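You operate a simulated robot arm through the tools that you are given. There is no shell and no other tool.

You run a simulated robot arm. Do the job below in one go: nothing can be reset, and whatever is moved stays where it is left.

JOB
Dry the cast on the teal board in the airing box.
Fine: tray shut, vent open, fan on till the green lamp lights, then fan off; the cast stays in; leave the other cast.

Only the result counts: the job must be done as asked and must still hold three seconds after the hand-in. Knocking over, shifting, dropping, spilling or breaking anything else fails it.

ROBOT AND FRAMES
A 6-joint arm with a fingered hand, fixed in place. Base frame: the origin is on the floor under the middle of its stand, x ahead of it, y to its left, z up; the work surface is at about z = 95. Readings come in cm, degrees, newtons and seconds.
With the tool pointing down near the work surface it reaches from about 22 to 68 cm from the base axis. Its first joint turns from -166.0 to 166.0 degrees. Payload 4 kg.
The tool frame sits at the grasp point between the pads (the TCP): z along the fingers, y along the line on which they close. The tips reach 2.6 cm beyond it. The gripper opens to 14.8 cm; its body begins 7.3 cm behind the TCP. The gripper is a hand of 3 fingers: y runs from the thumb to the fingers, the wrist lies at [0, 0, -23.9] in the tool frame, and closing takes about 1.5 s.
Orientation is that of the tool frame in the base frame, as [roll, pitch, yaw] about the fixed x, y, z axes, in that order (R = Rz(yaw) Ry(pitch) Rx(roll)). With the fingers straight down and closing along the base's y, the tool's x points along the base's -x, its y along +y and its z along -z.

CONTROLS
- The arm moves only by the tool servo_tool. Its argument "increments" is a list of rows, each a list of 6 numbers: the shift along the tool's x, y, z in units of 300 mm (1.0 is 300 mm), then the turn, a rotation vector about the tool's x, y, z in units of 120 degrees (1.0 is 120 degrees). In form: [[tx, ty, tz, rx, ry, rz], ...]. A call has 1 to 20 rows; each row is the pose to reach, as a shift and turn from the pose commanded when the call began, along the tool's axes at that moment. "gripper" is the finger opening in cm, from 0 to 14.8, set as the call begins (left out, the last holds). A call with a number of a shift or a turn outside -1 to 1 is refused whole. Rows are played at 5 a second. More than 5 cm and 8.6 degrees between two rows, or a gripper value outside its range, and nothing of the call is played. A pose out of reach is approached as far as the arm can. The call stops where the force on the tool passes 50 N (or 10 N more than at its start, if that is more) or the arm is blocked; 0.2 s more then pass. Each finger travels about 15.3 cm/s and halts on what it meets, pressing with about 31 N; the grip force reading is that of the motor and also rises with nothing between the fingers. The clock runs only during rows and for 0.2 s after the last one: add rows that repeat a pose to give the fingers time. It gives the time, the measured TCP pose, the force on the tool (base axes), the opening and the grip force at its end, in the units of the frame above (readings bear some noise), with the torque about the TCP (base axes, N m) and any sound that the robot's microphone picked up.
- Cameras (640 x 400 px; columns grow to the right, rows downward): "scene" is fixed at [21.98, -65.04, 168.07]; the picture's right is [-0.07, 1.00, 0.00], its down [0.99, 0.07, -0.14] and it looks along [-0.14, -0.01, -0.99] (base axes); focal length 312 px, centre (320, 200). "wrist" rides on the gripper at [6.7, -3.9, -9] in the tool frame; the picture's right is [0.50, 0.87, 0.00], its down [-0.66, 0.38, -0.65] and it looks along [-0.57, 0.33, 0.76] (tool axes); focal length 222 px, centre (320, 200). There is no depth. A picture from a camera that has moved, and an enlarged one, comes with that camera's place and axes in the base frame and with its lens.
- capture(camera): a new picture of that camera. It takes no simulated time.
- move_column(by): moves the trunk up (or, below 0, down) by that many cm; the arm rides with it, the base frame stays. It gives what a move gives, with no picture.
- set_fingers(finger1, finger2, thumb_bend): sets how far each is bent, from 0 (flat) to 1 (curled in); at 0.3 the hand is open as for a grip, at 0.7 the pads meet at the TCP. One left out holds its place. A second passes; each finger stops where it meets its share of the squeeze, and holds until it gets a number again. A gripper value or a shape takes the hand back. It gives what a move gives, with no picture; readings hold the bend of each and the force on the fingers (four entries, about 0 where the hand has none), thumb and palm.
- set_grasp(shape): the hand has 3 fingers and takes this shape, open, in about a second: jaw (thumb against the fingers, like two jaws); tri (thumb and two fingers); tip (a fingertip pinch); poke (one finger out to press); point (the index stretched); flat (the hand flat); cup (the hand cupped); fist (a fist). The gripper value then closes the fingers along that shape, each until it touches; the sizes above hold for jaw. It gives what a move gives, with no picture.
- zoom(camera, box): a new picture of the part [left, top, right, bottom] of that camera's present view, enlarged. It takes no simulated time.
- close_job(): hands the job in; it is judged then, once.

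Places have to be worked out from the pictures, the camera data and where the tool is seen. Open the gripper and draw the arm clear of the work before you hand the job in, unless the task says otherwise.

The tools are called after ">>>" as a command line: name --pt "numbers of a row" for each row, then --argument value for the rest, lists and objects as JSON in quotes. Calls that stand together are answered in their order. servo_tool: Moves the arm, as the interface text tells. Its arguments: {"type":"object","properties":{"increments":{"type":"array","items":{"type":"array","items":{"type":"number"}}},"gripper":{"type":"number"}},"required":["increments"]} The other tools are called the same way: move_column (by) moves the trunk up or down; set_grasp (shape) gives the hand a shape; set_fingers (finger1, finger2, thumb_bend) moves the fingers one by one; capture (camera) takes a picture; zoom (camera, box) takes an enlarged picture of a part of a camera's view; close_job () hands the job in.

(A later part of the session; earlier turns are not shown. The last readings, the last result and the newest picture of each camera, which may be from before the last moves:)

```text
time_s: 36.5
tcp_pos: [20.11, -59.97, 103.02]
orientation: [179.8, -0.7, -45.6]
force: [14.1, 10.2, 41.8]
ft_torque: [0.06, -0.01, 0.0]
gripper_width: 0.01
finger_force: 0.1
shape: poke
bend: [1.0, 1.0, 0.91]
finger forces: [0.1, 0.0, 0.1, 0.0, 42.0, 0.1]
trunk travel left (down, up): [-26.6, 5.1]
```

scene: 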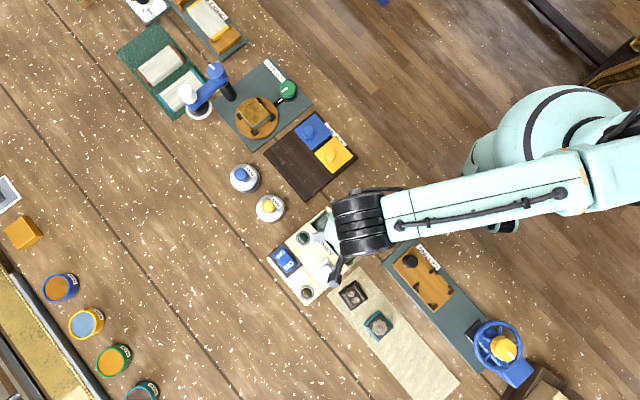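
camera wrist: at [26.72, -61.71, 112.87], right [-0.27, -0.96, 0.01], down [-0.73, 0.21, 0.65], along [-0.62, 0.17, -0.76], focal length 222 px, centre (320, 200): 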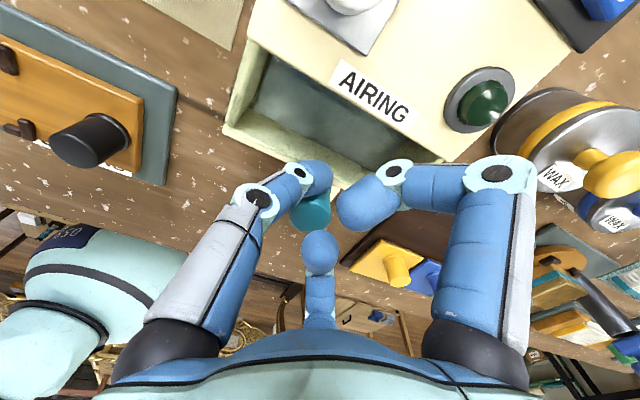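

The same contact height everywhere means something solid lies at rim level under the thumb in the middle of the slot. I probe one more place, nearer the left end of the slot (L≈3), to check whether the whole opening is blocked.

>>> servo_tool --pt "0 0 -0.045 0 0 0" --pt "0.018 0.058 -0.045 0 0 0" --pt "0.037 0.117 -0.045 0 0 0" --pt "0.037 0.117 -0.02 0 0 0" --pt "0.037 0.117 -0.02 0 0 0"

>>> servo_tool --pt "0 0 0.006 0 0 0" --pt "0 0 0.015 0 0 0" --pt "0 0 0.02 0 0 0" --pt "0 0 0.02 0 0 0"

>>> capture --camera "wrist"

```text
time_s: 37.7
tcp_pos: [18.26, -63.58, 103.49]
orientation: [179.9, -0.7, -45.7]
force: [0.5, -0.6, 17.4]
ft_torque: [-0.03, 0.11, -0.01]
gripper_width: 0.02
finger_force: 0.1
shape: poke
bend: [1.0, 1.0, 0.91]
finger forces: [0.0, 0.0, 0.0, 0.1, 17.8, 0.0]
trunk travel left (down, up): [-26.6, 5.1]
```

```text
time_s: 38.7
tcp_pos: [18.43, -63.29, 103.12]
orientation: [179.7, -0.8, -45.7]
force: [15.3, 3.2, 40.2]
ft_torque: [-0.09, -0.01, 0.0]
gripper_width: 0.0
finger_force: 0.1
shape: poke
bend: [1.0, 1.0, 0.92]
finger forces: [0.1, 0.1, 0.1, 0.1, 41.0, 0.0]
trunk travel left (down, up): [-26.6, 5.1]
```

```text
taken
camera wrist: at [25.75, -65.14, 112.23], right [-0.27, -0.96, 0.01], down [-0.73, 0.21, 0.65], along [-0.62, 0.17, -0.76], focal length 222 px, centre (320, 200)
```

wrist: 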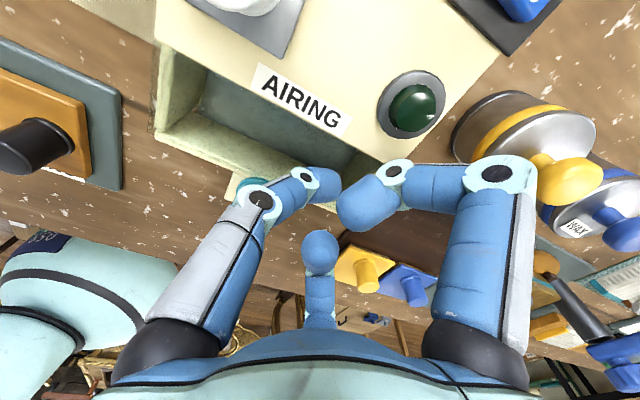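

>>> zoom --camera "wrist" --box '[240, 100, 400, 220]'

```text
3.33 times, centred on (320, 160) of wrist
camera zoom: at [25.75, -65.14, 112.23], right [-0.27, -0.96, 0.01], down [-0.73, 0.21, 0.65], along [-0.62, 0.17, -0.76], focal length 740 px, centre (320, 333)
```

zoom: 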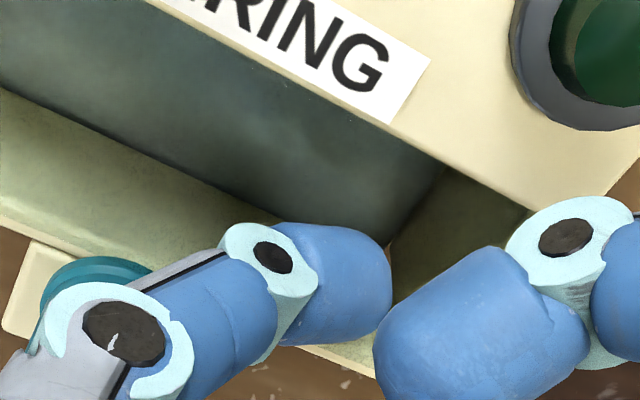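

I want a clean calibration on bare table: the free spot around (10, -51) is >10 cm from every object. I lift to z≈110 and go there.

>>> servo_tool --pt "0 0 -0.08 0 0 0" --pt "0 0 -0.16 0 0 0" --pt "0 0 -0.24 0 0 0" --pt "-0.1 -0.0 -0.24 0 0 0" --pt "-0.2 -0.04 -0.24 0 0 0" --pt "-0.3 -0.07 -0.24 0 0 0" --pt "-0.4 -0.07 -0.24 0 0 0" --pt "-0.488 -0.07 -0.24 0 0 0"

>>> servo_tool --pt "0 0 0.05 0 0 0" --pt "0 0 0.1 0 0 0" --pt "0 0 0.15 0 0 0" --pt "0 0 0.2 0 0 0" --pt "0 0 0.25 0 0 0" --pt "0 0 0.3 0 0 0" --pt "0 0 0.335 0 0 0" --pt "0 0 0.335 0 0 0"

>>> capture --camera "wrist"

```text
time_s: 40.5
tcp_pos: [9.41, -51.53, 109.74]
orientation: [180.0, -0.5, -45.7]
force: [0.2, 1.3, -0.4]
ft_torque: [-0.01, 0.01, 0.0]
gripper_width: 0.02
finger_force: 0.0
shape: poke
bend: [1.0, 1.0, 0.4]
finger forces: [0.0, 0.0, 0.1, 0.1, 0.0, 0.1]
trunk travel left (down, up): [-26.6, 5.1]
```

```text
time_s: 42.3
tcp_pos: [9.56, -51.72, 99.63]
orientation: [179.9, -0.5, -45.7]
force: [-0.2, 0.0, 0.0]
ft_torque: [0.03, 0.01, -0.03]
gripper_width: 0.0
finger_force: 0.0
shape: poke
bend: [1.0, 1.0, 0.4]
finger forces: [0.1, 0.0, 0.0, 0.0, 0.1, 0.0]
trunk travel left (down, up): [-26.6, 5.1]
```

```text
taken
camera wrist: at [17.04, -53.7, 108.83], right [-0.27, -0.96, 0.01], down [-0.73, 0.21, 0.65], along [-0.62, 0.17, -0.76], focal length 222 px, centre (320, 200)
```

wrist: 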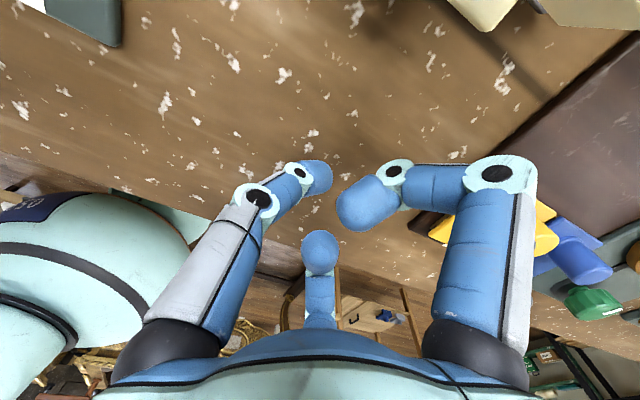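

Clear at TCP z 99.6. I step down to find table contact.

>>> servo_tool --pt "0 0 0.01 0 0 0" --pt "0 0 0.02 0 0 0" --pt "0 0 0.02 0 0 0"

>>> servo_tool --pt "0 0 0.008 0 0 0" --pt "0 0 0.016 0 0 0" --pt "0 0 0.016 0 0 0"

>>> servo_tool --pt "0 0 0.008 0 0 0" --pt "0 0 0.016 0 0 0" --pt "0 0 0.016 0 0 0"

```text
time_s: 43.1
tcp_pos: [9.72, -51.65, 99.08]
orientation: [180.0, -0.6, -45.7]
force: [-0.3, 0.0, 0.1]
ft_torque: [0.03, 0.01, 0.01]
gripper_width: 0.0
finger_force: 0.1
shape: poke
bend: [1.0, 1.0, 0.4]
finger forces: [0.1, 0.1, 0.0, 0.0, 0.1, 0.0]
trunk travel left (down, up): [-26.6, 5.1]
```

```text
time_s: 43.9
tcp_pos: [9.6, -51.76, 98.63]
orientation: [-180.0, -0.6, -45.7]
force: [-0.3, 0.7, -0.3]
ft_torque: [0.04, -0.01, 0.01]
gripper_width: 0.02
finger_force: 0.0
shape: poke
bend: [1.0, 1.0, 0.4]
finger forces: [0.0, 0.1, 0.0, 0.0, 0.0, 0.0]
trunk travel left (down, up): [-26.6, 5.1]
```

```text
time_s: 44.7
tcp_pos: [9.5, -51.71, 98.36]
orientation: [180.0, -0.6, -45.7]
force: [1.1, 0.6, -0.5]
ft_torque: [0.01, -0.01, 0.0]
gripper_width: 0.0
finger_force: 0.0
shape: poke
bend: [1.0, 1.0, 0.4]
finger forces: [0.1, 0.0, 0.0, 0.1, 0.1, 0.0]
trunk travel left (down, up): [-26.6, 5.1]
```

>>> servo_tool --pt "0 0 0.008 0 0 0" --pt "0 0 0.016 0 0 0" --pt "0 0 0.016 0 0 0"

>>> servo_tool --pt "0 0 0.008 0 0 0" --pt "0 0 0.016 0 0 0" --pt "0 0 0.016 0 0 0"

>>> servo_tool --pt "0 0 0.008 0 0 0" --pt "0 0 0.016 0 0 0" --pt "0 0 0.016 0 0 0"

```text
time_s: 45.5
tcp_pos: [9.6, -51.64, 97.71]
orientation: [179.8, -0.6, -45.6]
force: [-0.1, 0.7, 4.4]
ft_torque: [0.01, 0.02, -0.02]
gripper_width: 0.0
finger_force: 0.0
shape: poke
bend: [1.0, 1.0, 0.4]
finger forces: [0.0, 0.0, 0.0, 0.0, 3.8, 0.0]
trunk travel left (down, up): [-26.6, 5.1]
```

```text
time_s: 46.3
tcp_pos: [9.71, -51.49, 97.47]
orientation: [179.7, -0.9, -45.7]
force: [14.7, 8.4, 41.4]
ft_torque: [0.13, -0.13, -0.02]
gripper_width: 0.0
finger_force: 0.0
shape: poke
bend: [1.0, 1.0, 0.9]
finger forces: [0.0, 0.0, 0.1, 0.1, 40.9, 0.0]
trunk travel left (down, up): [-26.6, 5.1]
```

```text
time_s: 47.1
tcp_pos: [9.6, -51.4, 96.88]
orientation: [179.8, -0.7, -45.7]
force: [12.1, 9.5, 42.0]
ft_torque: [-0.12, 0.19, -0.02]
gripper_width: 0.01
finger_force: 0.0
shape: poke
bend: [1.0, 1.0, 0.93]
finger forces: [0.0, 0.0, 0.1, 0.1, 41.5, 0.0]
trunk travel left (down, up): [-26.6, 5.1]
```

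Table contact is at TCP 97.75, so the tip reaches 2.75 cm; the box top and the surface felt over the slot are thus both at z≈100.75. Perhaps the thumb is effectively wider in the tool's x direction than the slot; I'll retest with the hand turned 90° (thumb across from the robot side).

>>> servo_tool --pt "0 0 -0.1 0 0 0" --pt "0 0 -0.25 0 0 0" --pt "0 0 -0.4 0 0 0" --pt "0 0 -0.44 0 0 0"

>>> servo_tool --pt "0.0416 0.005 0 0 0 -0.068" --pt "0.0833 0.01 0 0 0 -0.136" --pt "0.125 0.015 0 0 0 -0.2045" --pt "0.1665 0.02 0 0 0 -0.2727" --pt "0.208 0.025 0 0 0 -0.341" --pt "0.25 0.03 0 0 0 -0.409" --pt "0.291 0.035 0 0 0 -0.477" --pt "0.333 0.0405 0 0 0 -0.545" --pt "0.375 0.0456 0 0 0 -0.6136" --pt "0.416 0.0506 0 0 0 -0.682" --pt "0.458 0.0557 0 0 0 -0.75"

>>> servo_tool --pt "0 0 0.05 0 0 0" --pt "0 0 0.1 0 0 0" --pt "0 0 0.15 0 0 0" --pt "0 0 0.185 0 0 0" --pt "0 0 0.185 0 0 0"

```text
time_s: 48.1
tcp_pos: [9.42, -51.34, 110.01]
orientation: [-180.0, -0.6, -45.7]
force: [-0.3, 0.2, 0.5]
ft_torque: [0.02, 0.0, -0.02]
gripper_width: 0.01
finger_force: 0.0
shape: poke
bend: [1.0, 1.0, 0.4]
finger forces: [0.1, 0.0, 0.0, 0.0, 0.0, 0.0]
trunk travel left (down, up): [-26.6, 5.1]
```

```text
time_s: 50.5
tcp_pos: [17.96, -62.63, 110.03]
orientation: [179.6, -0.1, 44.5]
force: [-0.1, 0.1, -0.6]
ft_torque: [0.01, 0.01, 0.02]
gripper_width: 0.0
finger_force: 0.1
shape: poke
bend: [1.0, 1.0, 0.4]
finger forces: [0.1, 0.1, 0.0, 0.0, 0.0, 0.0]
trunk travel left (down, up): [-26.6, 5.1]
```

```text
time_s: 51.7
tcp_pos: [17.85, -62.55, 104.55]
orientation: [179.4, 0.0, 44.3]
force: [0.3, 0.4, -0.4]
ft_torque: [-0.01, 0.01, 0.0]
gripper_width: 0.01
finger_force: 0.1
shape: poke
bend: [1.0, 1.0, 0.4]
finger forces: [0.1, 0.1, 0.1, 0.0, 0.0, 0.1]
trunk travel left (down, up): [-26.6, 5.1]
```

The hand is over the slot, turned 90°. I look, then step down.

>>> capture --camera "wrist"

>>> servo_tool --pt "0 0 0.01 0 0 0" --pt "0 0 0.025 0 0 0" --pt "0 0 0.025 0 0 0"

>>> servo_tool --pt "0 0 0.008 0 0 0" --pt "0 0 0.016 0 0 0" --pt "0 0 0.016 0 0 0"

>>> servo_tool --pt "0 0 0.008 0 0 0" --pt "0 0 0.016 0 0 0" --pt "0 0 0.016 0 0 0"

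```text
taken
camera wrist: at [19.86, -54.94, 113.63], right [0.96, -0.27, 0.01], down [-0.21, -0.72, 0.66], along [-0.17, -0.63, -0.75], focal length 222 px, centre (320, 200)
```

wrist: 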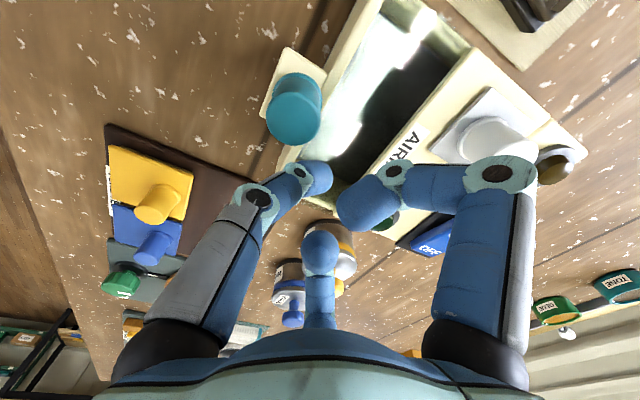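

```text
time_s: 52.5
tcp_pos: [17.74, -62.75, 103.9]
orientation: [179.3, -0.1, 44.3]
force: [-0.1, -0.4, -0.5]
ft_torque: [0.01, 0.0, -0.01]
gripper_width: 0.0
finger_force: 0.0
shape: poke
bend: [1.0, 1.0, 0.4]
finger forces: [0.1, 0.1, 0.1, 0.0, 0.0, 0.0]
trunk travel left (down, up): [-26.6, 5.1]
```

```text
time_s: 53.3
tcp_pos: [17.9, -62.63, 103.42]
orientation: [179.3, 0.1, 44.3]
force: [-2.5, -1.4, 10.7]
ft_torque: [-0.01, 0.1, -0.01]
gripper_width: 0.0
finger_force: 0.1
shape: poke
bend: [1.0, 1.0, 0.4]
finger forces: [0.0, 0.0, 0.0, 0.1, 11.1, 0.0]
trunk travel left (down, up): [-26.6, 5.1]
```

```text
time_s: 54.1
tcp_pos: [17.61, -62.42, 103.14]
orientation: [179.1, 0.1, 44.3]
force: [-14.2, 4.7, 39.7]
ft_torque: [-0.1, 0.16, -0.03]
gripper_width: 0.0
finger_force: 0.1
shape: poke
bend: [1.0, 1.0, 0.91]
finger forces: [0.0, 0.0, 0.0, 0.0, 38.5, 0.1]
trunk travel left (down, up): [-26.6, 5.1]
```

Contact again at the same height. But this view shows a sharp mirror-like reflection across the tray opening – possibly a glass pane. I zoom in on it.

>>> zoom --camera "wrist" --box '[290, 0, 480, 170]'

>>> zoom --camera "wrist" --box '[240, 0, 600, 230]'

```text
2.35 times, centred on (385, 85) of wrist
camera zoom: at [19.62, -54.63, 112.26], right [0.96, -0.27, 0.01], down [-0.21, -0.72, 0.66], along [-0.17, -0.64, -0.75], focal length 523 px, centre (167, 471)
```

zoom: 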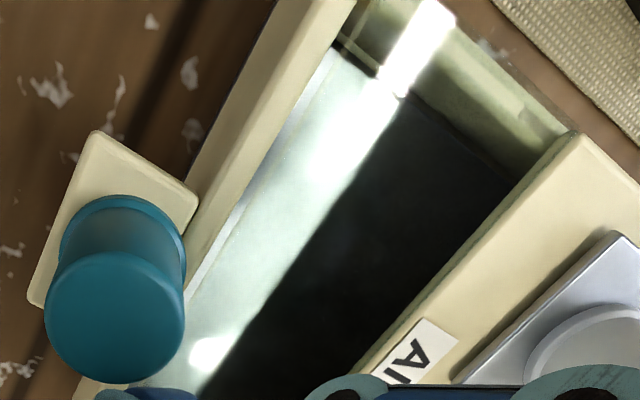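

```text
1.74 times, centred on (420, 115) of wrist
camera zoom: at [19.62, -54.63, 112.26], right [0.96, -0.27, 0.01], down [-0.21, -0.72, 0.66], along [-0.17, -0.64, -0.75], focal length 386 px, centre (146, 348)
```

zoom: 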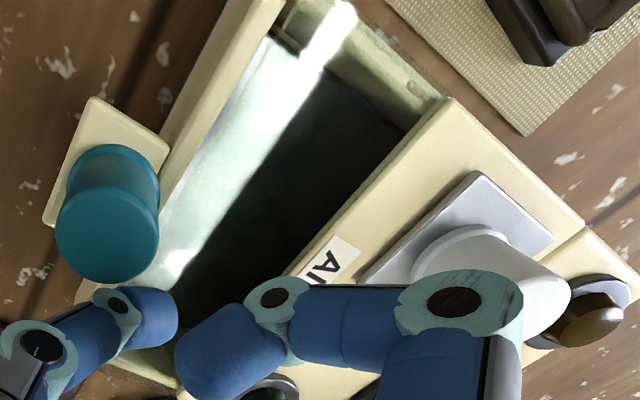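

The bright reflection runs continuously over floor and side wall: a glass pane covers the opening. So this is the box's windowed chamber with the tray currently shut inside, and the teal knob (top z≈102.3, centre ≈(17.5, -58.8)) pulls the tray out toward the robot. I lift, move above the knob and pre-close the three fingers.

>>> servo_tool --pt "0 0 -0.08 0 0 0" --pt "0 0 -0.16 0 0 0" --pt "0.04 -0.045 -0.235 0 0 0" --pt "0.084 -0.091 -0.235 0 0 0"

>>> set_grasp --shape "jaw"

>>> servo_tool --pt "0 0 0 0 0 0" --pt "0 0 0 0 0 0" --pt "0 0 0 0 0 0" --pt "0 0 0 0 0 0" --pt "0 0 0 0 0 0" --gripper 5.5

>>> capture --camera "wrist"

```text
time_s: 55.1
tcp_pos: [17.76, -58.88, 109.64]
orientation: [179.4, 0.0, 44.4]
force: [0.6, 0.0, -0.5]
ft_torque: [0.01, 0.01, 0.01]
gripper_width: 0.0
finger_force: 0.0
shape: poke
bend: [1.0, 1.0, 0.4]
finger forces: [0.0, 0.1, 0.1, 0.0, 0.1, 0.0]
trunk travel left (down, up): [-26.6, 5.1]
```

```text
time_s: 56.0
tcp_pos: [17.81, -58.89, 109.52]
orientation: [179.4, -0.1, 44.3]
force: [-0.4, 0.6, -0.7]
ft_torque: [0.01, -0.02, -0.06]
gripper_width: 14.79
finger_force: 0.0
shape: jaw
bend: [0.3, 0.3, 0.3]
finger forces: [0.1, 0.0, 0.1, 0.0, 0.1, 0.1]
trunk travel left (down, up): [-26.6, 5.1]
```

```text
time_s: 57.2
tcp_pos: [17.83, -58.86, 109.65]
orientation: [179.4, 0.0, 44.3]
force: [0.0, 0.3, 0.4]
ft_torque: [0.03, -0.01, 0.0]
gripper_width: 5.5
finger_force: 0.0
shape: jaw
bend: [0.77, 0.77, 0.7]
finger forces: [0.0, 0.1, 0.1, 0.0, 0.1, 0.0]
trunk travel left (down, up): [-26.6, 5.1]
```

```text
taken
camera wrist: at [19.79, -51.17, 118.71], right [0.96, -0.27, 0.01], down [-0.21, -0.72, 0.66], along [-0.17, -0.64, -0.75], focal length 222 px, centre (320, 200)
```

wrist: 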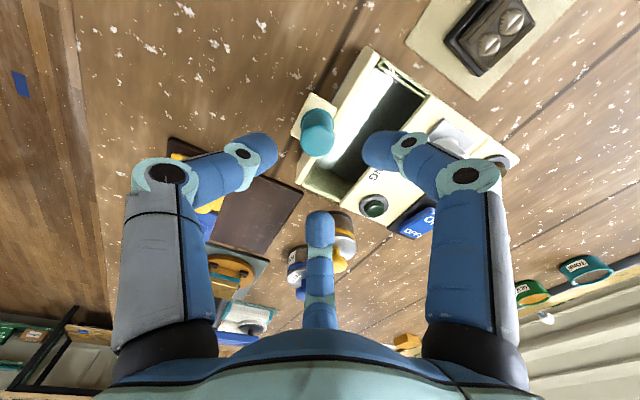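

The knob lies on the tool axis. I descend to TCP z≈103.8 so the fingertips stay just above the rim/glass (z≈100.75) and straddle the knob's upper part.

>>> servo_tool --pt "-0.005 -0.009 0.05 0 0 0" --pt "-0.005 -0.009 0.1 0 0 0" --pt "-0.005 -0.009 0.15 0 0 0" --pt "-0.005 -0.009 0.18 0 0 0" --pt "-0.005 -0.009 0.194 0 0 0" --pt "-0.005 -0.009 0.194 0 0 0"

>>> capture --camera "wrist"

```text
time_s: 58.6
tcp_pos: [17.54, -58.89, 103.93]
orientation: [179.4, 0.0, 44.2]
force: [-0.5, 0.6, 0.3]
ft_torque: [0.0, 0.02, -0.02]
gripper_width: 5.56
finger_force: 0.1
shape: jaw
bend: [0.77, 0.77, 0.7]
finger forces: [0.0, 0.1, 0.0, 0.0, 0.1, 0.0]
trunk travel left (down, up): [-26.6, 5.1]
```

```text
taken
camera wrist: at [19.51, -51.13, 112.97], right [0.96, -0.27, 0.01], down [-0.21, -0.72, 0.66], along [-0.17, -0.63, -0.75], focal length 222 px, centre (320, 200)
```

wrist: 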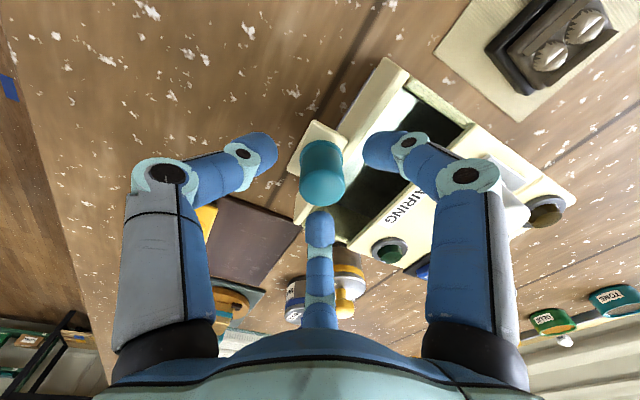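

The three fingertips stand evenly around the knob. I close on it.

>>> servo_tool --pt "0 0 0 0 0 0" --pt "0 0 0 0 0 0" --pt "0 0 0 0 0 0" --pt "0 0 0 0 0 0" --pt "0 0 0 0 0 0" --pt "0 0 0 0 0 0" --pt "0 0 0 0 0 0" --gripper 0

>>> capture --camera "wrist"

```text
time_s: 60.2
tcp_pos: [17.58, -58.88, 103.85]
orientation: [179.5, 0.0, 44.3]
force: [-1.5, -0.7, -7.0]
ft_torque: [0.0, 0.02, 0.04]
gripper_width: 1.96
finger_force: 31.0
shape: jaw
bend: [0.74, 0.74, 0.7]
finger forces: [26.9, 25.7, 0.1, 0.0, 27.5, 0.0]
trunk travel left (down, up): [-26.6, 5.1]
```

```text
taken
camera wrist: at [19.5, -51.2, 112.93], right [0.96, -0.27, 0.01], down [-0.21, -0.72, 0.66], along [-0.17, -0.63, -0.75], focal length 222 px, centre (320, 200)
```

wrist: 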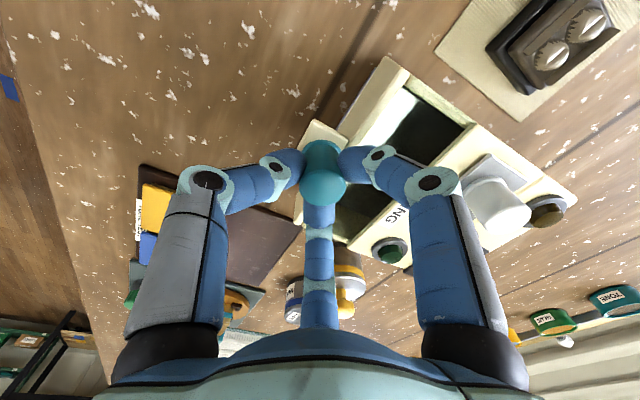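

Firm three-finger hold on the knob (~27 N each). I pull 2 cm outward toward the robot along the slide axis and watch the force.

>>> servo_tool --pt "0 -0.01 0 0 0 0" --pt "0 -0.02 0 0 0 0" --pt "0 -0.03 0 0 0 0" --pt "0 -0.045 0 0 0 0" --pt "0 -0.06 0 0 0 0" --pt "0 -0.067 0 0 0 0"

>>> capture --camera "wrist"

```text
time_s: 61.6
tcp_pos: [16.13, -57.59, 103.94]
orientation: [179.6, 0.0, 44.3]
force: [-1.8, -1.7, -18.4]
ft_torque: [-0.01, 0.0, 0.06]
gripper_width: 1.96
finger_force: 31.3
shape: jaw
bend: [0.74, 0.74, 0.7]
finger forces: [26.7, 25.4, 0.0, 0.0, 26.5, 0.0]
trunk travel left (down, up): [-26.6, 5.1]
```

```text
taken
camera wrist: at [18.11, -49.81, 113.0], right [0.96, -0.27, 0.01], down [-0.21, -0.72, 0.66], along [-0.17, -0.63, -0.75], focal length 222 px, centre (320, 200)
```

wrist: 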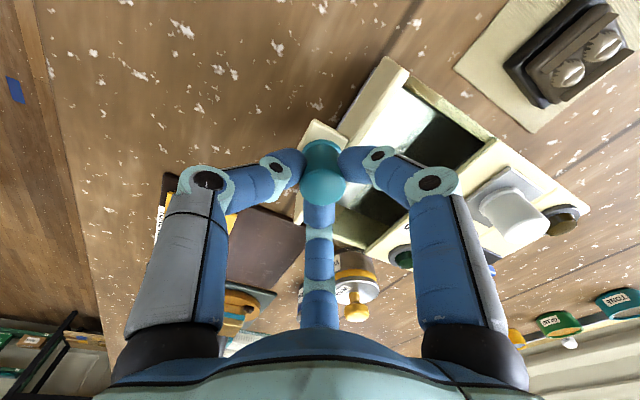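

The tray is sliding out with the knob (front wall moved ~2 cm, low drag). I keep pulling, easing slightly downward to relieve the upward load.

>>> servo_tool --pt "0 -0.012 0.002 0 0 0" --pt "0 -0.027 0.004 0 0 0" --pt "0 -0.042 0.006 0 0 0" --pt "0 -0.057 0.006 0 0 0" --pt "0 -0.072 0.006 0 0 0" --pt "0 -0.087 0.006 0 0 0" --pt "0 -0.1 0.006 0 0 0"

>>> capture --camera "wrist"

>>> capture --camera "scene"

```text
time_s: 63.2
tcp_pos: [13.96, -55.23, 103.84]
orientation: [179.2, 0.0, 44.3]
force: [-3.5, -4.7, 9.1]
ft_torque: [0.0, 0.07, 0.08]
gripper_width: 1.98
finger_force: 30.8
shape: jaw
bend: [0.75, 0.74, 0.7]
finger forces: [28.6, 29.2, 0.0, 0.0, 30.0, 0.1]
trunk travel left (down, up): [-26.6, 5.1]
```

```text
taken
camera wrist: at [15.9, -47.55, 112.84], right [0.96, -0.27, 0.01], down [-0.21, -0.72, 0.66], along [-0.17, -0.64, -0.75], focal length 222 px, centre (320, 200)
```

wrist: 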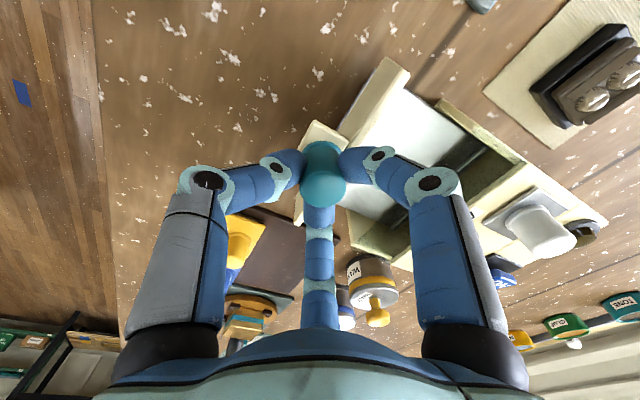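

```text
taken
```

scene: 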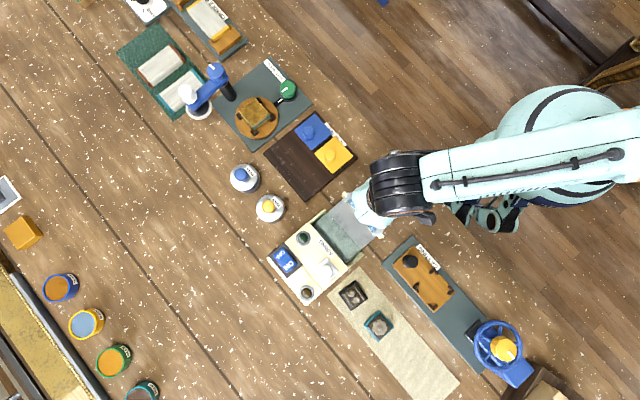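

The tray is ~5 cm out. I zoom in to see its inside before deciding how much further to pull.

>>> zoom --camera "scene" --box '[290, 170, 400, 270]'

>>> zoom --camera "wrist" --box '[290, 40, 540, 260]'

```text
4.00 times, centred on (345, 220) of scene
camera zoom: at [21.98, -65.04, 168.07], right [-0.07, 1.0, 0.0], down [0.99, 0.07, -0.14], along [-0.14, -0.01, -0.99], focal length 1247 px, centre (220, 120)
```

zoom: 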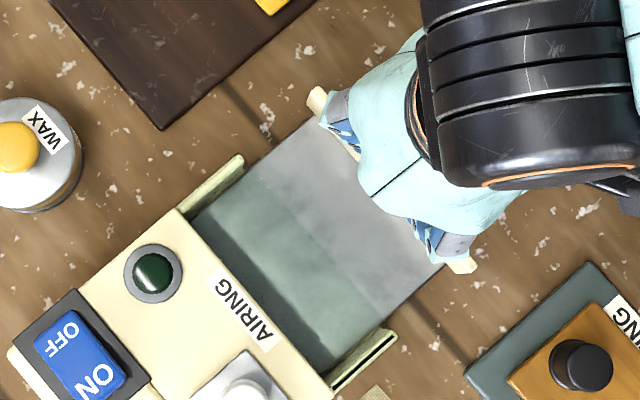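

```text
1.82 times, centred on (415, 150) of wrist
camera zoom: at [15.9, -47.55, 112.84], right [0.96, -0.27, 0.01], down [-0.21, -0.72, 0.66], along [-0.17, -0.64, -0.75], focal length 404 px, centre (147, 291)
```

zoom: 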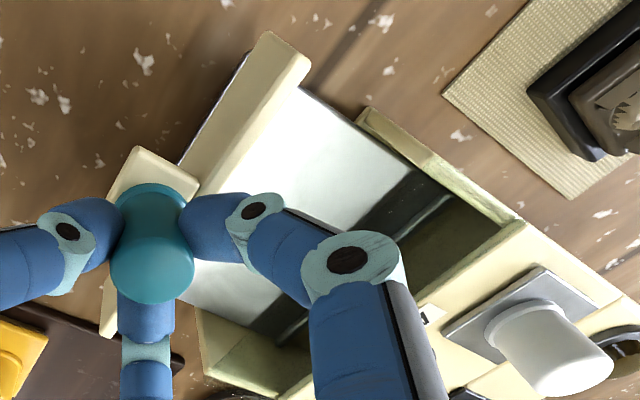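

Now it is clear: a flat tray plate with a cream front panel slides out from under a tinted glass pane. I keep pulling to get more open plate, with a tiny lateral correction.

>>> servo_tool --pt "-0.001 -0.012 -0.001 0 0 0" --pt "-0.002 -0.024 -0.001 0 0 0" --pt "-0.003 -0.036 -0.001 0 0 0" --pt "-0.004 -0.048 -0.001 0 0 0" --pt "-0.004 -0.06 -0.001 0 0 0" --pt "-0.004 -0.067 -0.001 0 0 0"

```text
time_s: 64.6
tcp_pos: [12.54, -53.86, 103.75]
orientation: [179.4, -0.1, 44.4]
force: [-3.3, -4.4, 11.1]
ft_torque: [-0.06, 0.05, 0.05]
gripper_width: 1.96
finger_force: 30.8
shape: jaw
bend: [0.75, 0.74, 0.7]
finger forces: [29.8, 29.4, 0.1, 0.0, 30.4, 0.0]
trunk travel left (down, up): [-26.6, 5.1]
```

Still sliding freely (7 cm out). I pull a further 2 cm.

>>> servo_tool --pt "-0.001 -0.012 -0.001 0 0 0" --pt "-0.002 -0.024 -0.002 0 0 0" --pt "-0.003 -0.036 -0.002 0 0 0" --pt "-0.003 -0.048 -0.002 0 0 0" --pt "-0.003 -0.06 -0.002 0 0 0" --pt "-0.003 -0.067 -0.002 0 0 0"

>>> capture --camera "wrist"

>>> zoom --camera "scene" --box '[290, 150, 420, 270]'

```text
time_s: 66.0
tcp_pos: [11.09, -52.37, 103.86]
orientation: [179.4, 0.0, 44.4]
force: [-0.1, -0.9, 3.1]
ft_torque: [-0.01, -0.04, 0.02]
gripper_width: 2.0
finger_force: 31.0
shape: jaw
bend: [0.75, 0.74, 0.7]
finger forces: [30.4, 27.5, 0.0, 0.0, 28.9, 0.1]
trunk travel left (down, up): [-26.6, 5.1]
```

```text
taken
camera wrist: at [13.13, -44.83, 112.87], right [0.96, -0.27, 0.01], down [-0.21, -0.72, 0.66], along [-0.17, -0.63, -0.75], focal length 222 px, centre (320, 200)
```

wrist: 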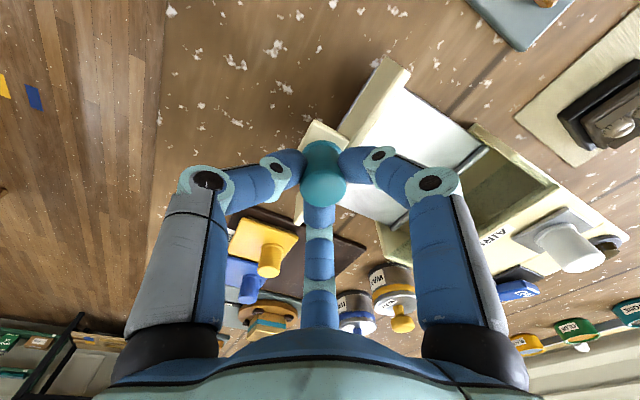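

```text
3.33 times, centred on (355, 210) of scene
camera zoom: at [21.98, -65.04, 168.07], right [-0.07, 1.0, 0.0], down [0.99, 0.07, -0.14], along [-0.14, -0.01, -0.99], focal length 1039 px, centre (203, 167)
```

zoom: 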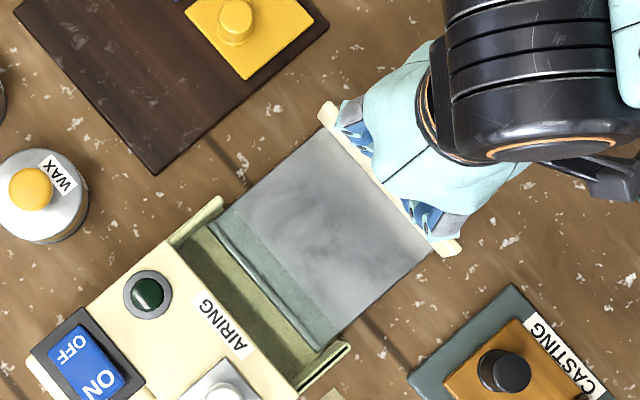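

The tray plate is now almost fully out (its rear edge just inside the chamber), leaving ~8 cm of open plate. I release the knob and rise.

>>> servo_tool --pt "0 0 0 0 0 0" --pt "0 0 0 0 0 0" --pt "0 0 0 0 0 0" --pt "0 0 0 0 0 0" --pt "0 0 0 0 0 0" --pt "0 0 -0.03 0 0 0" --pt "0 0 -0.1 0 0 0" --pt "0 0 -0.2 0 0 0" --pt "0 0 -0.25 0 0 0" --gripper 8

>>> capture --camera "wrist"

```text
time_s: 68.0
tcp_pos: [11.04, -52.45, 111.33]
orientation: [179.4, 0.0, 44.3]
force: [0.1, -0.5, 0.5]
ft_torque: [0.0, 0.01, 0.02]
gripper_width: 7.97
finger_force: 0.1
shape: jaw
bend: [0.35, 0.35, 0.7]
finger forces: [0.0, 0.0, 0.0, 0.0, 0.1, 0.1]
trunk travel left (down, up): [-26.6, 5.1]
```

```text
taken
camera wrist: at [13.01, -44.82, 120.37], right [0.96, -0.27, 0.01], down [-0.21, -0.72, 0.66], along [-0.17, -0.64, -0.75], focal length 222 px, centre (320, 200)
```

wrist: 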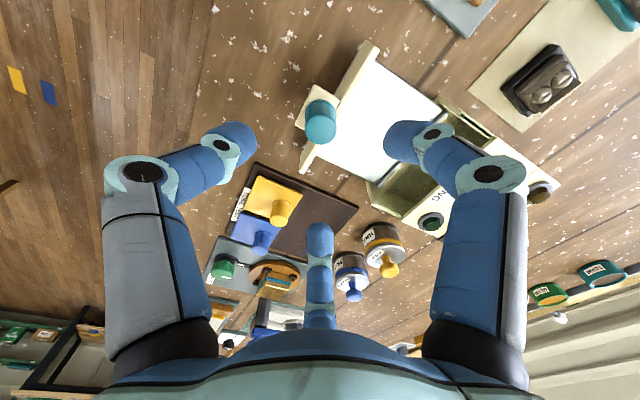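

The plate is exposed and the knob released. I zoom on the teal cast again, now unobstructed, to refine its centre and orientation.

>>> zoom --camera "scene" --box '[345, 290, 415, 360]'

>>> zoom --camera "scene" --box '[300, 170, 400, 270]'

```text
5.71 times, centred on (380, 325) of scene
camera zoom: at [21.98, -65.04, 168.07], right [-0.07, 1.0, 0.0], down [0.99, 0.07, -0.14], along [-0.14, -0.01, -0.99], focal length 1782 px, centre (-23, -514)
```

zoom: 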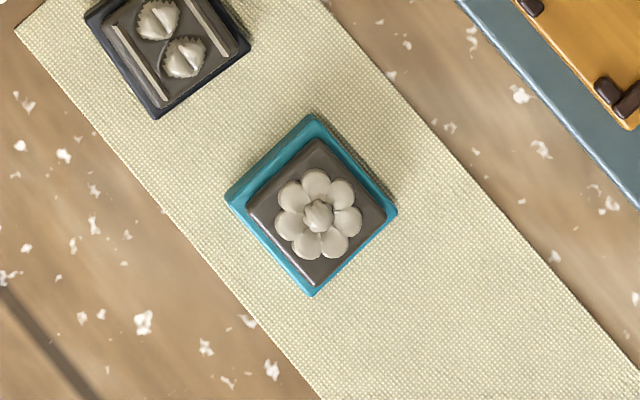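

```text
4.00 times, centred on (350, 220) of scene
camera zoom: at [21.98, -65.04, 168.07], right [-0.07, 1.0, 0.0], down [0.99, 0.07, -0.14], along [-0.14, -0.01, -0.99], focal length 1247 px, centre (200, 120)
```

zoom: 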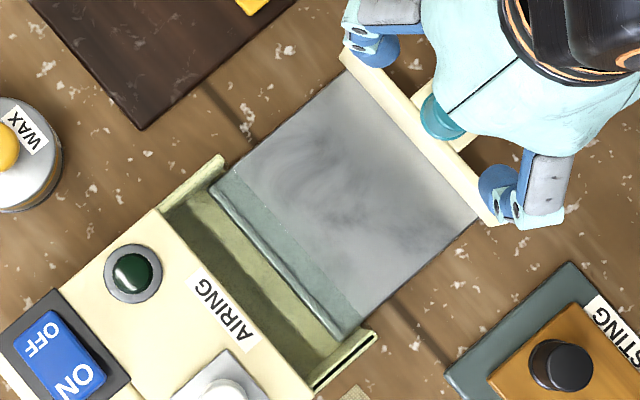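

Cast centre ≈(38.87, -50.84), side ≈4.55 cm, edges at ~45°. I turn the hand to yaw ≈-46° (thumb on the side away from the dark cast) while moving above it at z≈111.

>>> servo_tool --pt "0.054 0.0468 0 0 0 0.0577" --pt "0.108 0.0937 0 0 0 0.1154" --pt "0.1619 0.1405 0 0 0 0.1731" --pt "0.2159 0.1874 0 0 0 0.2308" --pt "0.2699 0.2342 0 0 0 0.2885" --pt "0.3239 0.2811 0 0 0 0.3462" --pt "0.3778 0.3279 0 0 0 0.4038" --pt "0.4318 0.3748 0 0 0 0.4615" --pt "0.4858 0.4216 0 0 0 0.5192" --pt "0.5398 0.4685 0 0 0 0.5769" --pt "0.5937 0.5153 0 0 0 0.6346" --pt "0.6477 0.5622 0 0 0 0.6923" --pt "0.7017 0.609 0 0 0 0.75" --pt "0.7017 0.609 0 0 0 0.75"

>>> capture --camera "wrist"

>>> capture --camera "scene"

```text
time_s: 71.0
tcp_pos: [38.83, -50.83, 111.42]
orientation: [180.0, -0.7, -45.7]
force: [0.4, 0.1, -0.7]
ft_torque: [0.0, -0.01, 0.02]
gripper_width: 7.97
finger_force: 0.1
shape: jaw
bend: [0.35, 0.35, 0.7]
finger forces: [0.1, 0.0, 0.0, 0.1, 0.0, 0.0]
trunk travel left (down, up): [-26.6, 5.1]
```

```text
taken
camera wrist: at [46.17, -52.8, 120.62], right [-0.27, -0.96, 0.01], down [-0.73, 0.21, 0.65], along [-0.62, 0.17, -0.76], focal length 222 px, centre (320, 200)
```

wrist: 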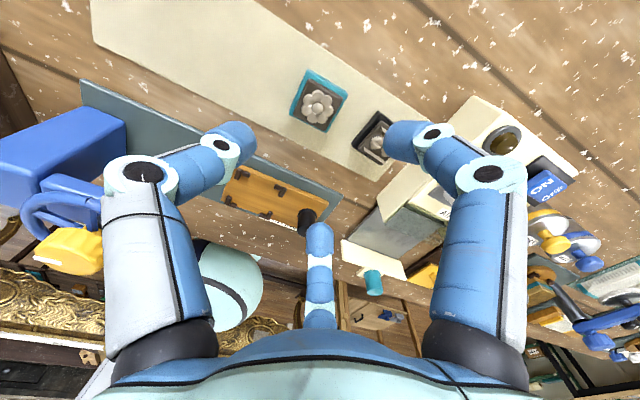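

```text
taken
```

scene: 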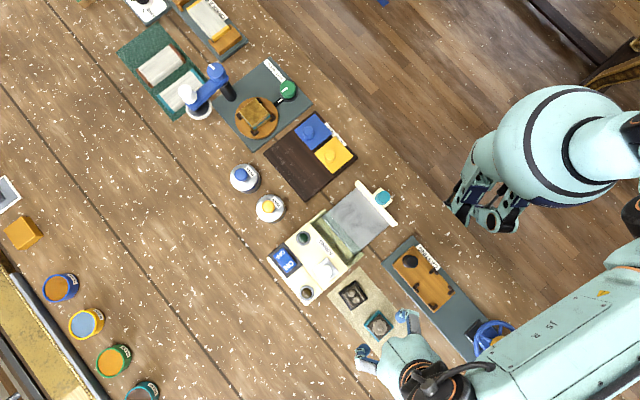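

The cast sits where predicted on the tool axis. I descend to TCP z≈100 first with the fingers at 8 cm opening.

>>> servo_tool --pt "0 0 0.06 0 0 0" --pt "0 0 0.12 0 0 0" --pt "0 0 0.18 0 0 0" --pt "0 0 0.24 0 0 0" --pt "0 0 0.3 0 0 0" --pt "0 0 0.34 0 0 0" --pt "0 0 0.37 0 0 0" --pt "0 0 0.37 0 0 0"

>>> capture --camera "wrist"

>>> capture --camera "scene"

```text
time_s: 72.8
tcp_pos: [38.99, -50.88, 100.25]
orientation: [-180.0, -0.7, -45.8]
force: [0.2, 0.6, -0.4]
ft_torque: [0.02, -0.01, 0.03]
gripper_width: 7.95
finger_force: 0.1
shape: jaw
bend: [0.35, 0.35, 0.7]
finger forces: [0.0, 0.0, 0.0, 0.1, 0.0, 0.1]
trunk travel left (down, up): [-26.6, 5.1]
```

```text
taken
camera wrist: at [46.38, -52.85, 109.49], right [-0.27, -0.96, 0.01], down [-0.73, 0.21, 0.65], along [-0.62, 0.17, -0.76], focal length 222 px, centre (320, 200)
```

wrist: 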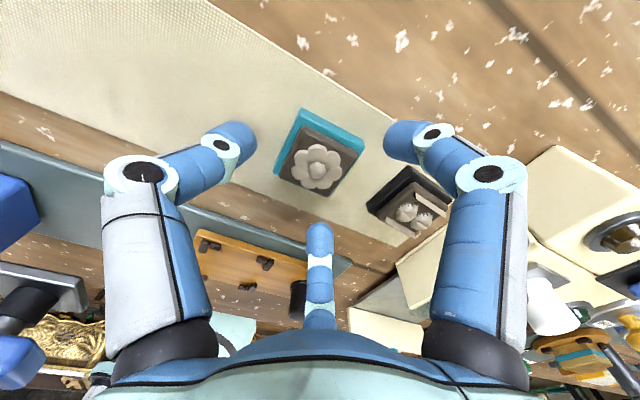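

```text
taken
```

scene: 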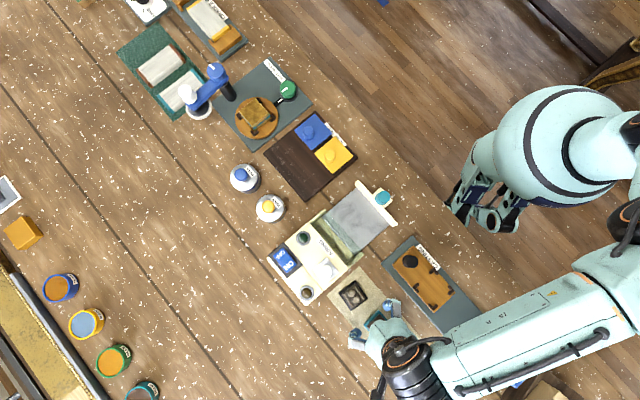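

All clear. I lower the last bit so the tips sit just above the mat (TCP z≈98.4).

>>> servo_tool --pt "0 0 0.02 0 0 0" --pt "0 0 0.04 0 0 0" --pt "0 0 0.055 0 0 0" --pt "0 0 0.06 0 0 0" --pt "0 0 0.06 0 0 0"

>>> zoom --camera "wrist" --box '[190, 80, 450, 270]'

```text
time_s: 74.0
tcp_pos: [39.08, -50.84, 98.5]
orientation: [180.0, -0.6, -45.7]
force: [0.2, 0.2, -0.1]
ft_torque: [0.03, 0.02, 0.01]
gripper_width: 7.96
finger_force: 0.0
shape: jaw
bend: [0.35, 0.35, 0.7]
finger forces: [0.0, 0.1, 0.0, 0.0, 0.1, 0.0]
trunk travel left (down, up): [-26.6, 5.1]
```

```text
2.11 times, centred on (320, 175) of wrist
camera zoom: at [46.43, -52.8, 107.71], right [-0.27, -0.96, 0.01], down [-0.73, 0.21, 0.65], along [-0.62, 0.17, -0.76], focal length 468 px, centre (320, 253)
```

zoom: 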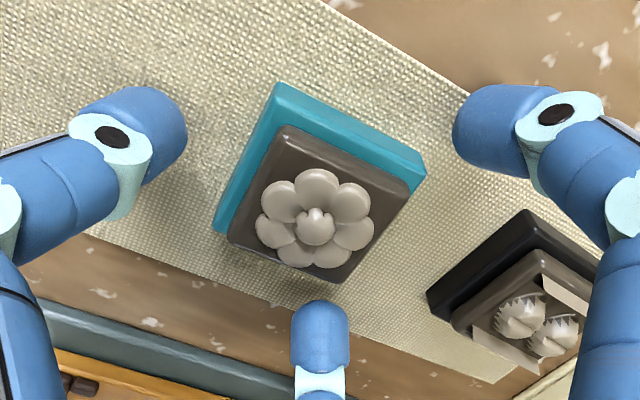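

The fingers frame the cast well. I go 0.3 cm lower so the tips bear on the board's edge rather than the cast, then check force.

>>> servo_tool --pt "0.003 0.003 0.005 0 0 0" --pt "0.003 0.003 0.01 0 0 0" --pt "0.003 0.003 0.01 0 0 0"

```text
time_s: 74.8
tcp_pos: [38.93, -51.08, 98.28]
orientation: [180.0, -0.6, -45.7]
force: [-0.8, 0.6, -0.6]
ft_torque: [0.0, -0.03, 0.03]
gripper_width: 7.97
finger_force: 0.0
shape: jaw
bend: [0.35, 0.35, 0.7]
finger forces: [0.1, 0.0, 0.0, 0.0, 0.0, 0.1]
trunk travel left (down, up): [-26.6, 5.1]
```

No contact with the mat. I close stepwise, first to 5.2 cm, and look.

>>> servo_tool --pt "0 0 0 0 0 0" --pt "0 0 0 0 0 0" --pt "0 0 0 0 0 0" --pt "0 0 0 0 0 0" --gripper 5.4

>>> zoom --camera "wrist" --box '[190, 80, 450, 270]'

```text
time_s: 75.8
tcp_pos: [39.03, -51.08, 98.21]
orientation: [-180.0, -0.6, -45.6]
force: [0.3, -0.9, -0.7]
ft_torque: [0.0, 0.0, -0.01]
gripper_width: 5.52
finger_force: 0.0
shape: jaw
bend: [0.77, 0.77, 0.7]
finger forces: [0.5, 0.4, 0.0, 0.1, 0.1, 0.1]
trunk travel left (down, up): [-26.6, 5.1]
```

```text
2.11 times, centred on (320, 175) of wrist
camera zoom: at [46.36, -52.98, 107.41], right [-0.27, -0.96, 0.01], down [-0.73, 0.21, 0.65], along [-0.62, 0.17, -0.76], focal length 468 px, centre (320, 253)
```

zoom: 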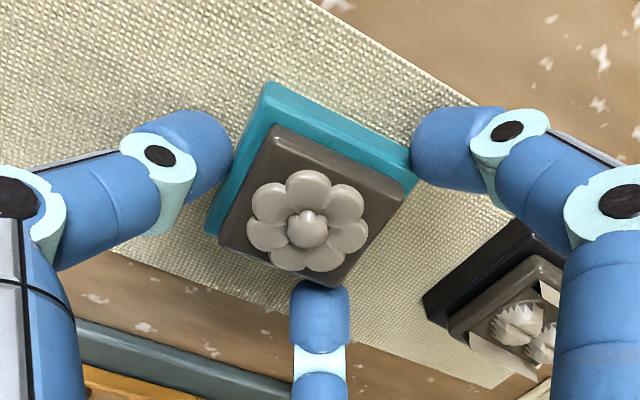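

All three tips just touch, but the two fingers bear near the board's corners. I reopen slightly and shift 0.7 cm toward the thumb side so they land nearer the middle of the side faces.

>>> servo_tool --pt "0 0 0 0 0 0" --pt "0 0 0 0 0 0" --pt "0 -0.012 0 0 0 0" --pt "0 -0.025 0 0 0 0" --pt "0 -0.025 0 0 0 0" --gripper 7.0

>>> servo_tool --pt "0 0 0 0 0 0" --pt "0 0 0 0 0 0" --pt "0 0 0 0 0 0" --pt "0 0 0 0 0 0" --gripper 5.2

>>> zoom --camera "wrist" --box '[190, 80, 450, 270]'

```text
time_s: 77.0
tcp_pos: [39.62, -50.58, 98.38]
orientation: [179.9, -0.6, -45.7]
force: [-0.1, -0.6, -0.5]
ft_torque: [0.0, 0.03, 0.0]
gripper_width: 6.95
finger_force: 0.0
shape: jaw
bend: [0.38, 0.38, 0.7]
finger forces: [0.0, 0.1, 0.1, 0.0, 0.1, 0.0]
trunk travel left (down, up): [-26.6, 5.1]
```

```text
time_s: 78.0
tcp_pos: [39.68, -50.49, 98.21]
orientation: [-180.0, -0.5, -45.8]
force: [-0.6, 0.0, 0.0]
ft_torque: [-0.02, 0.03, 0.02]
gripper_width: 5.32
finger_force: 0.0
shape: jaw
bend: [0.77, 0.77, 0.7]
finger forces: [0.9, 0.9, 0.0, 0.1, 0.0, 0.1]
trunk travel left (down, up): [-26.6, 5.1]
```

```text
2.11 times, centred on (320, 175) of wrist
camera zoom: at [46.94, -52.44, 107.49], right [-0.27, -0.96, 0.01], down [-0.73, 0.21, 0.65], along [-0.62, 0.17, -0.76], focal length 468 px, centre (320, 253)
```

zoom: 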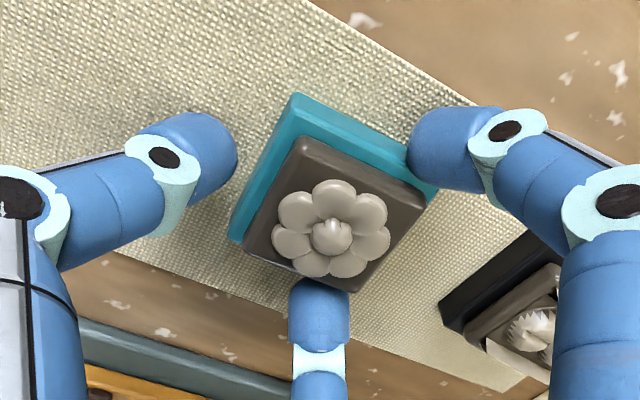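

The two fingers now bear well inside the side faces and the thumb is just short of the face. I close fully to grip the board.

>>> servo_tool --pt "0 0 0 0 0 0" --pt "0 0 0 0 0 0" --pt "0 0 0 0 0 0" --pt "0 0 0 0 0 0" --pt "0 0 0 0 0 0" --pt "0 0 0 0 0 0" --pt "0 0 0 0 0 0" --gripper 3.5

>>> zoom --camera "wrist" --box '[190, 80, 450, 270]'

```text
time_s: 79.6
tcp_pos: [39.58, -50.55, 98.36]
orientation: [179.9, -0.6, -45.7]
force: [-0.8, 0.4, -0.6]
ft_torque: [-0.01, -0.01, -0.01]
gripper_width: 4.17
finger_force: 31.0
shape: jaw
bend: [0.76, 0.76, 0.7]
finger forces: [25.4, 26.2, 0.0, 0.1, 26.4, 0.1]
trunk travel left (down, up): [-26.6, 5.1]
```

```text
2.11 times, centred on (320, 175) of wrist
camera zoom: at [46.95, -52.45, 107.49], right [-0.27, -0.96, 0.01], down [-0.73, 0.21, 0.65], along [-0.62, 0.17, -0.76], focal length 468 px, centre (320, 253)
```

zoom: 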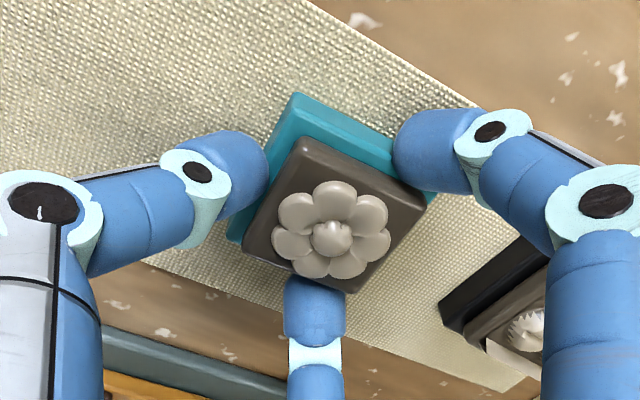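

A firm grip on the board (~26 N each) with the cast untouched in place. I lift 2 cm and check that it comes along level.

>>> servo_tool --pt "0 0 -0.01 0 0 0" --pt "0 0 -0.025 0 0 0" --pt "0 0 -0.045 0 0 0" --pt "0 0 -0.067 0 0 0" --pt "0 0 -0.067 0 0 0"

>>> zoom --camera "wrist" --box '[190, 80, 450, 270]'

```text
time_s: 80.8
tcp_pos: [39.54, -50.67, 100.26]
orientation: [-179.9, -0.5, -45.6]
force: [0.4, -0.1, 0.1]
ft_torque: [0.0, 0.01, 0.02]
gripper_width: 4.16
finger_force: 31.0
shape: jaw
bend: [0.76, 0.76, 0.7]
finger forces: [25.2, 26.3, 0.1, 0.1, 26.2, 0.1]
trunk travel left (down, up): [-26.6, 5.1]
```

```text
2.11 times, centred on (320, 175) of wrist
camera zoom: at [46.93, -52.53, 109.5], right [-0.27, -0.96, 0.01], down [-0.73, 0.21, 0.65], along [-0.62, 0.17, -0.76], focal length 468 px, centre (320, 253)
```

zoom: 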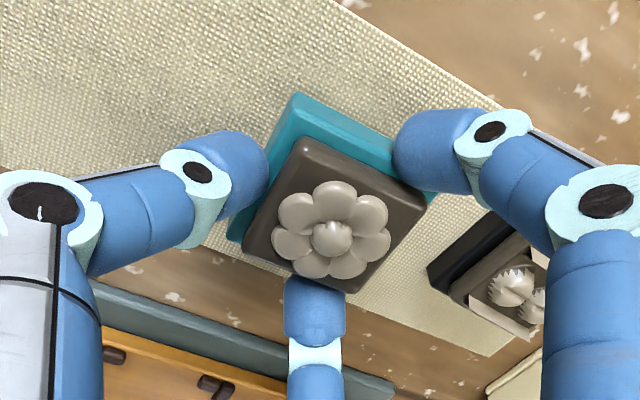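

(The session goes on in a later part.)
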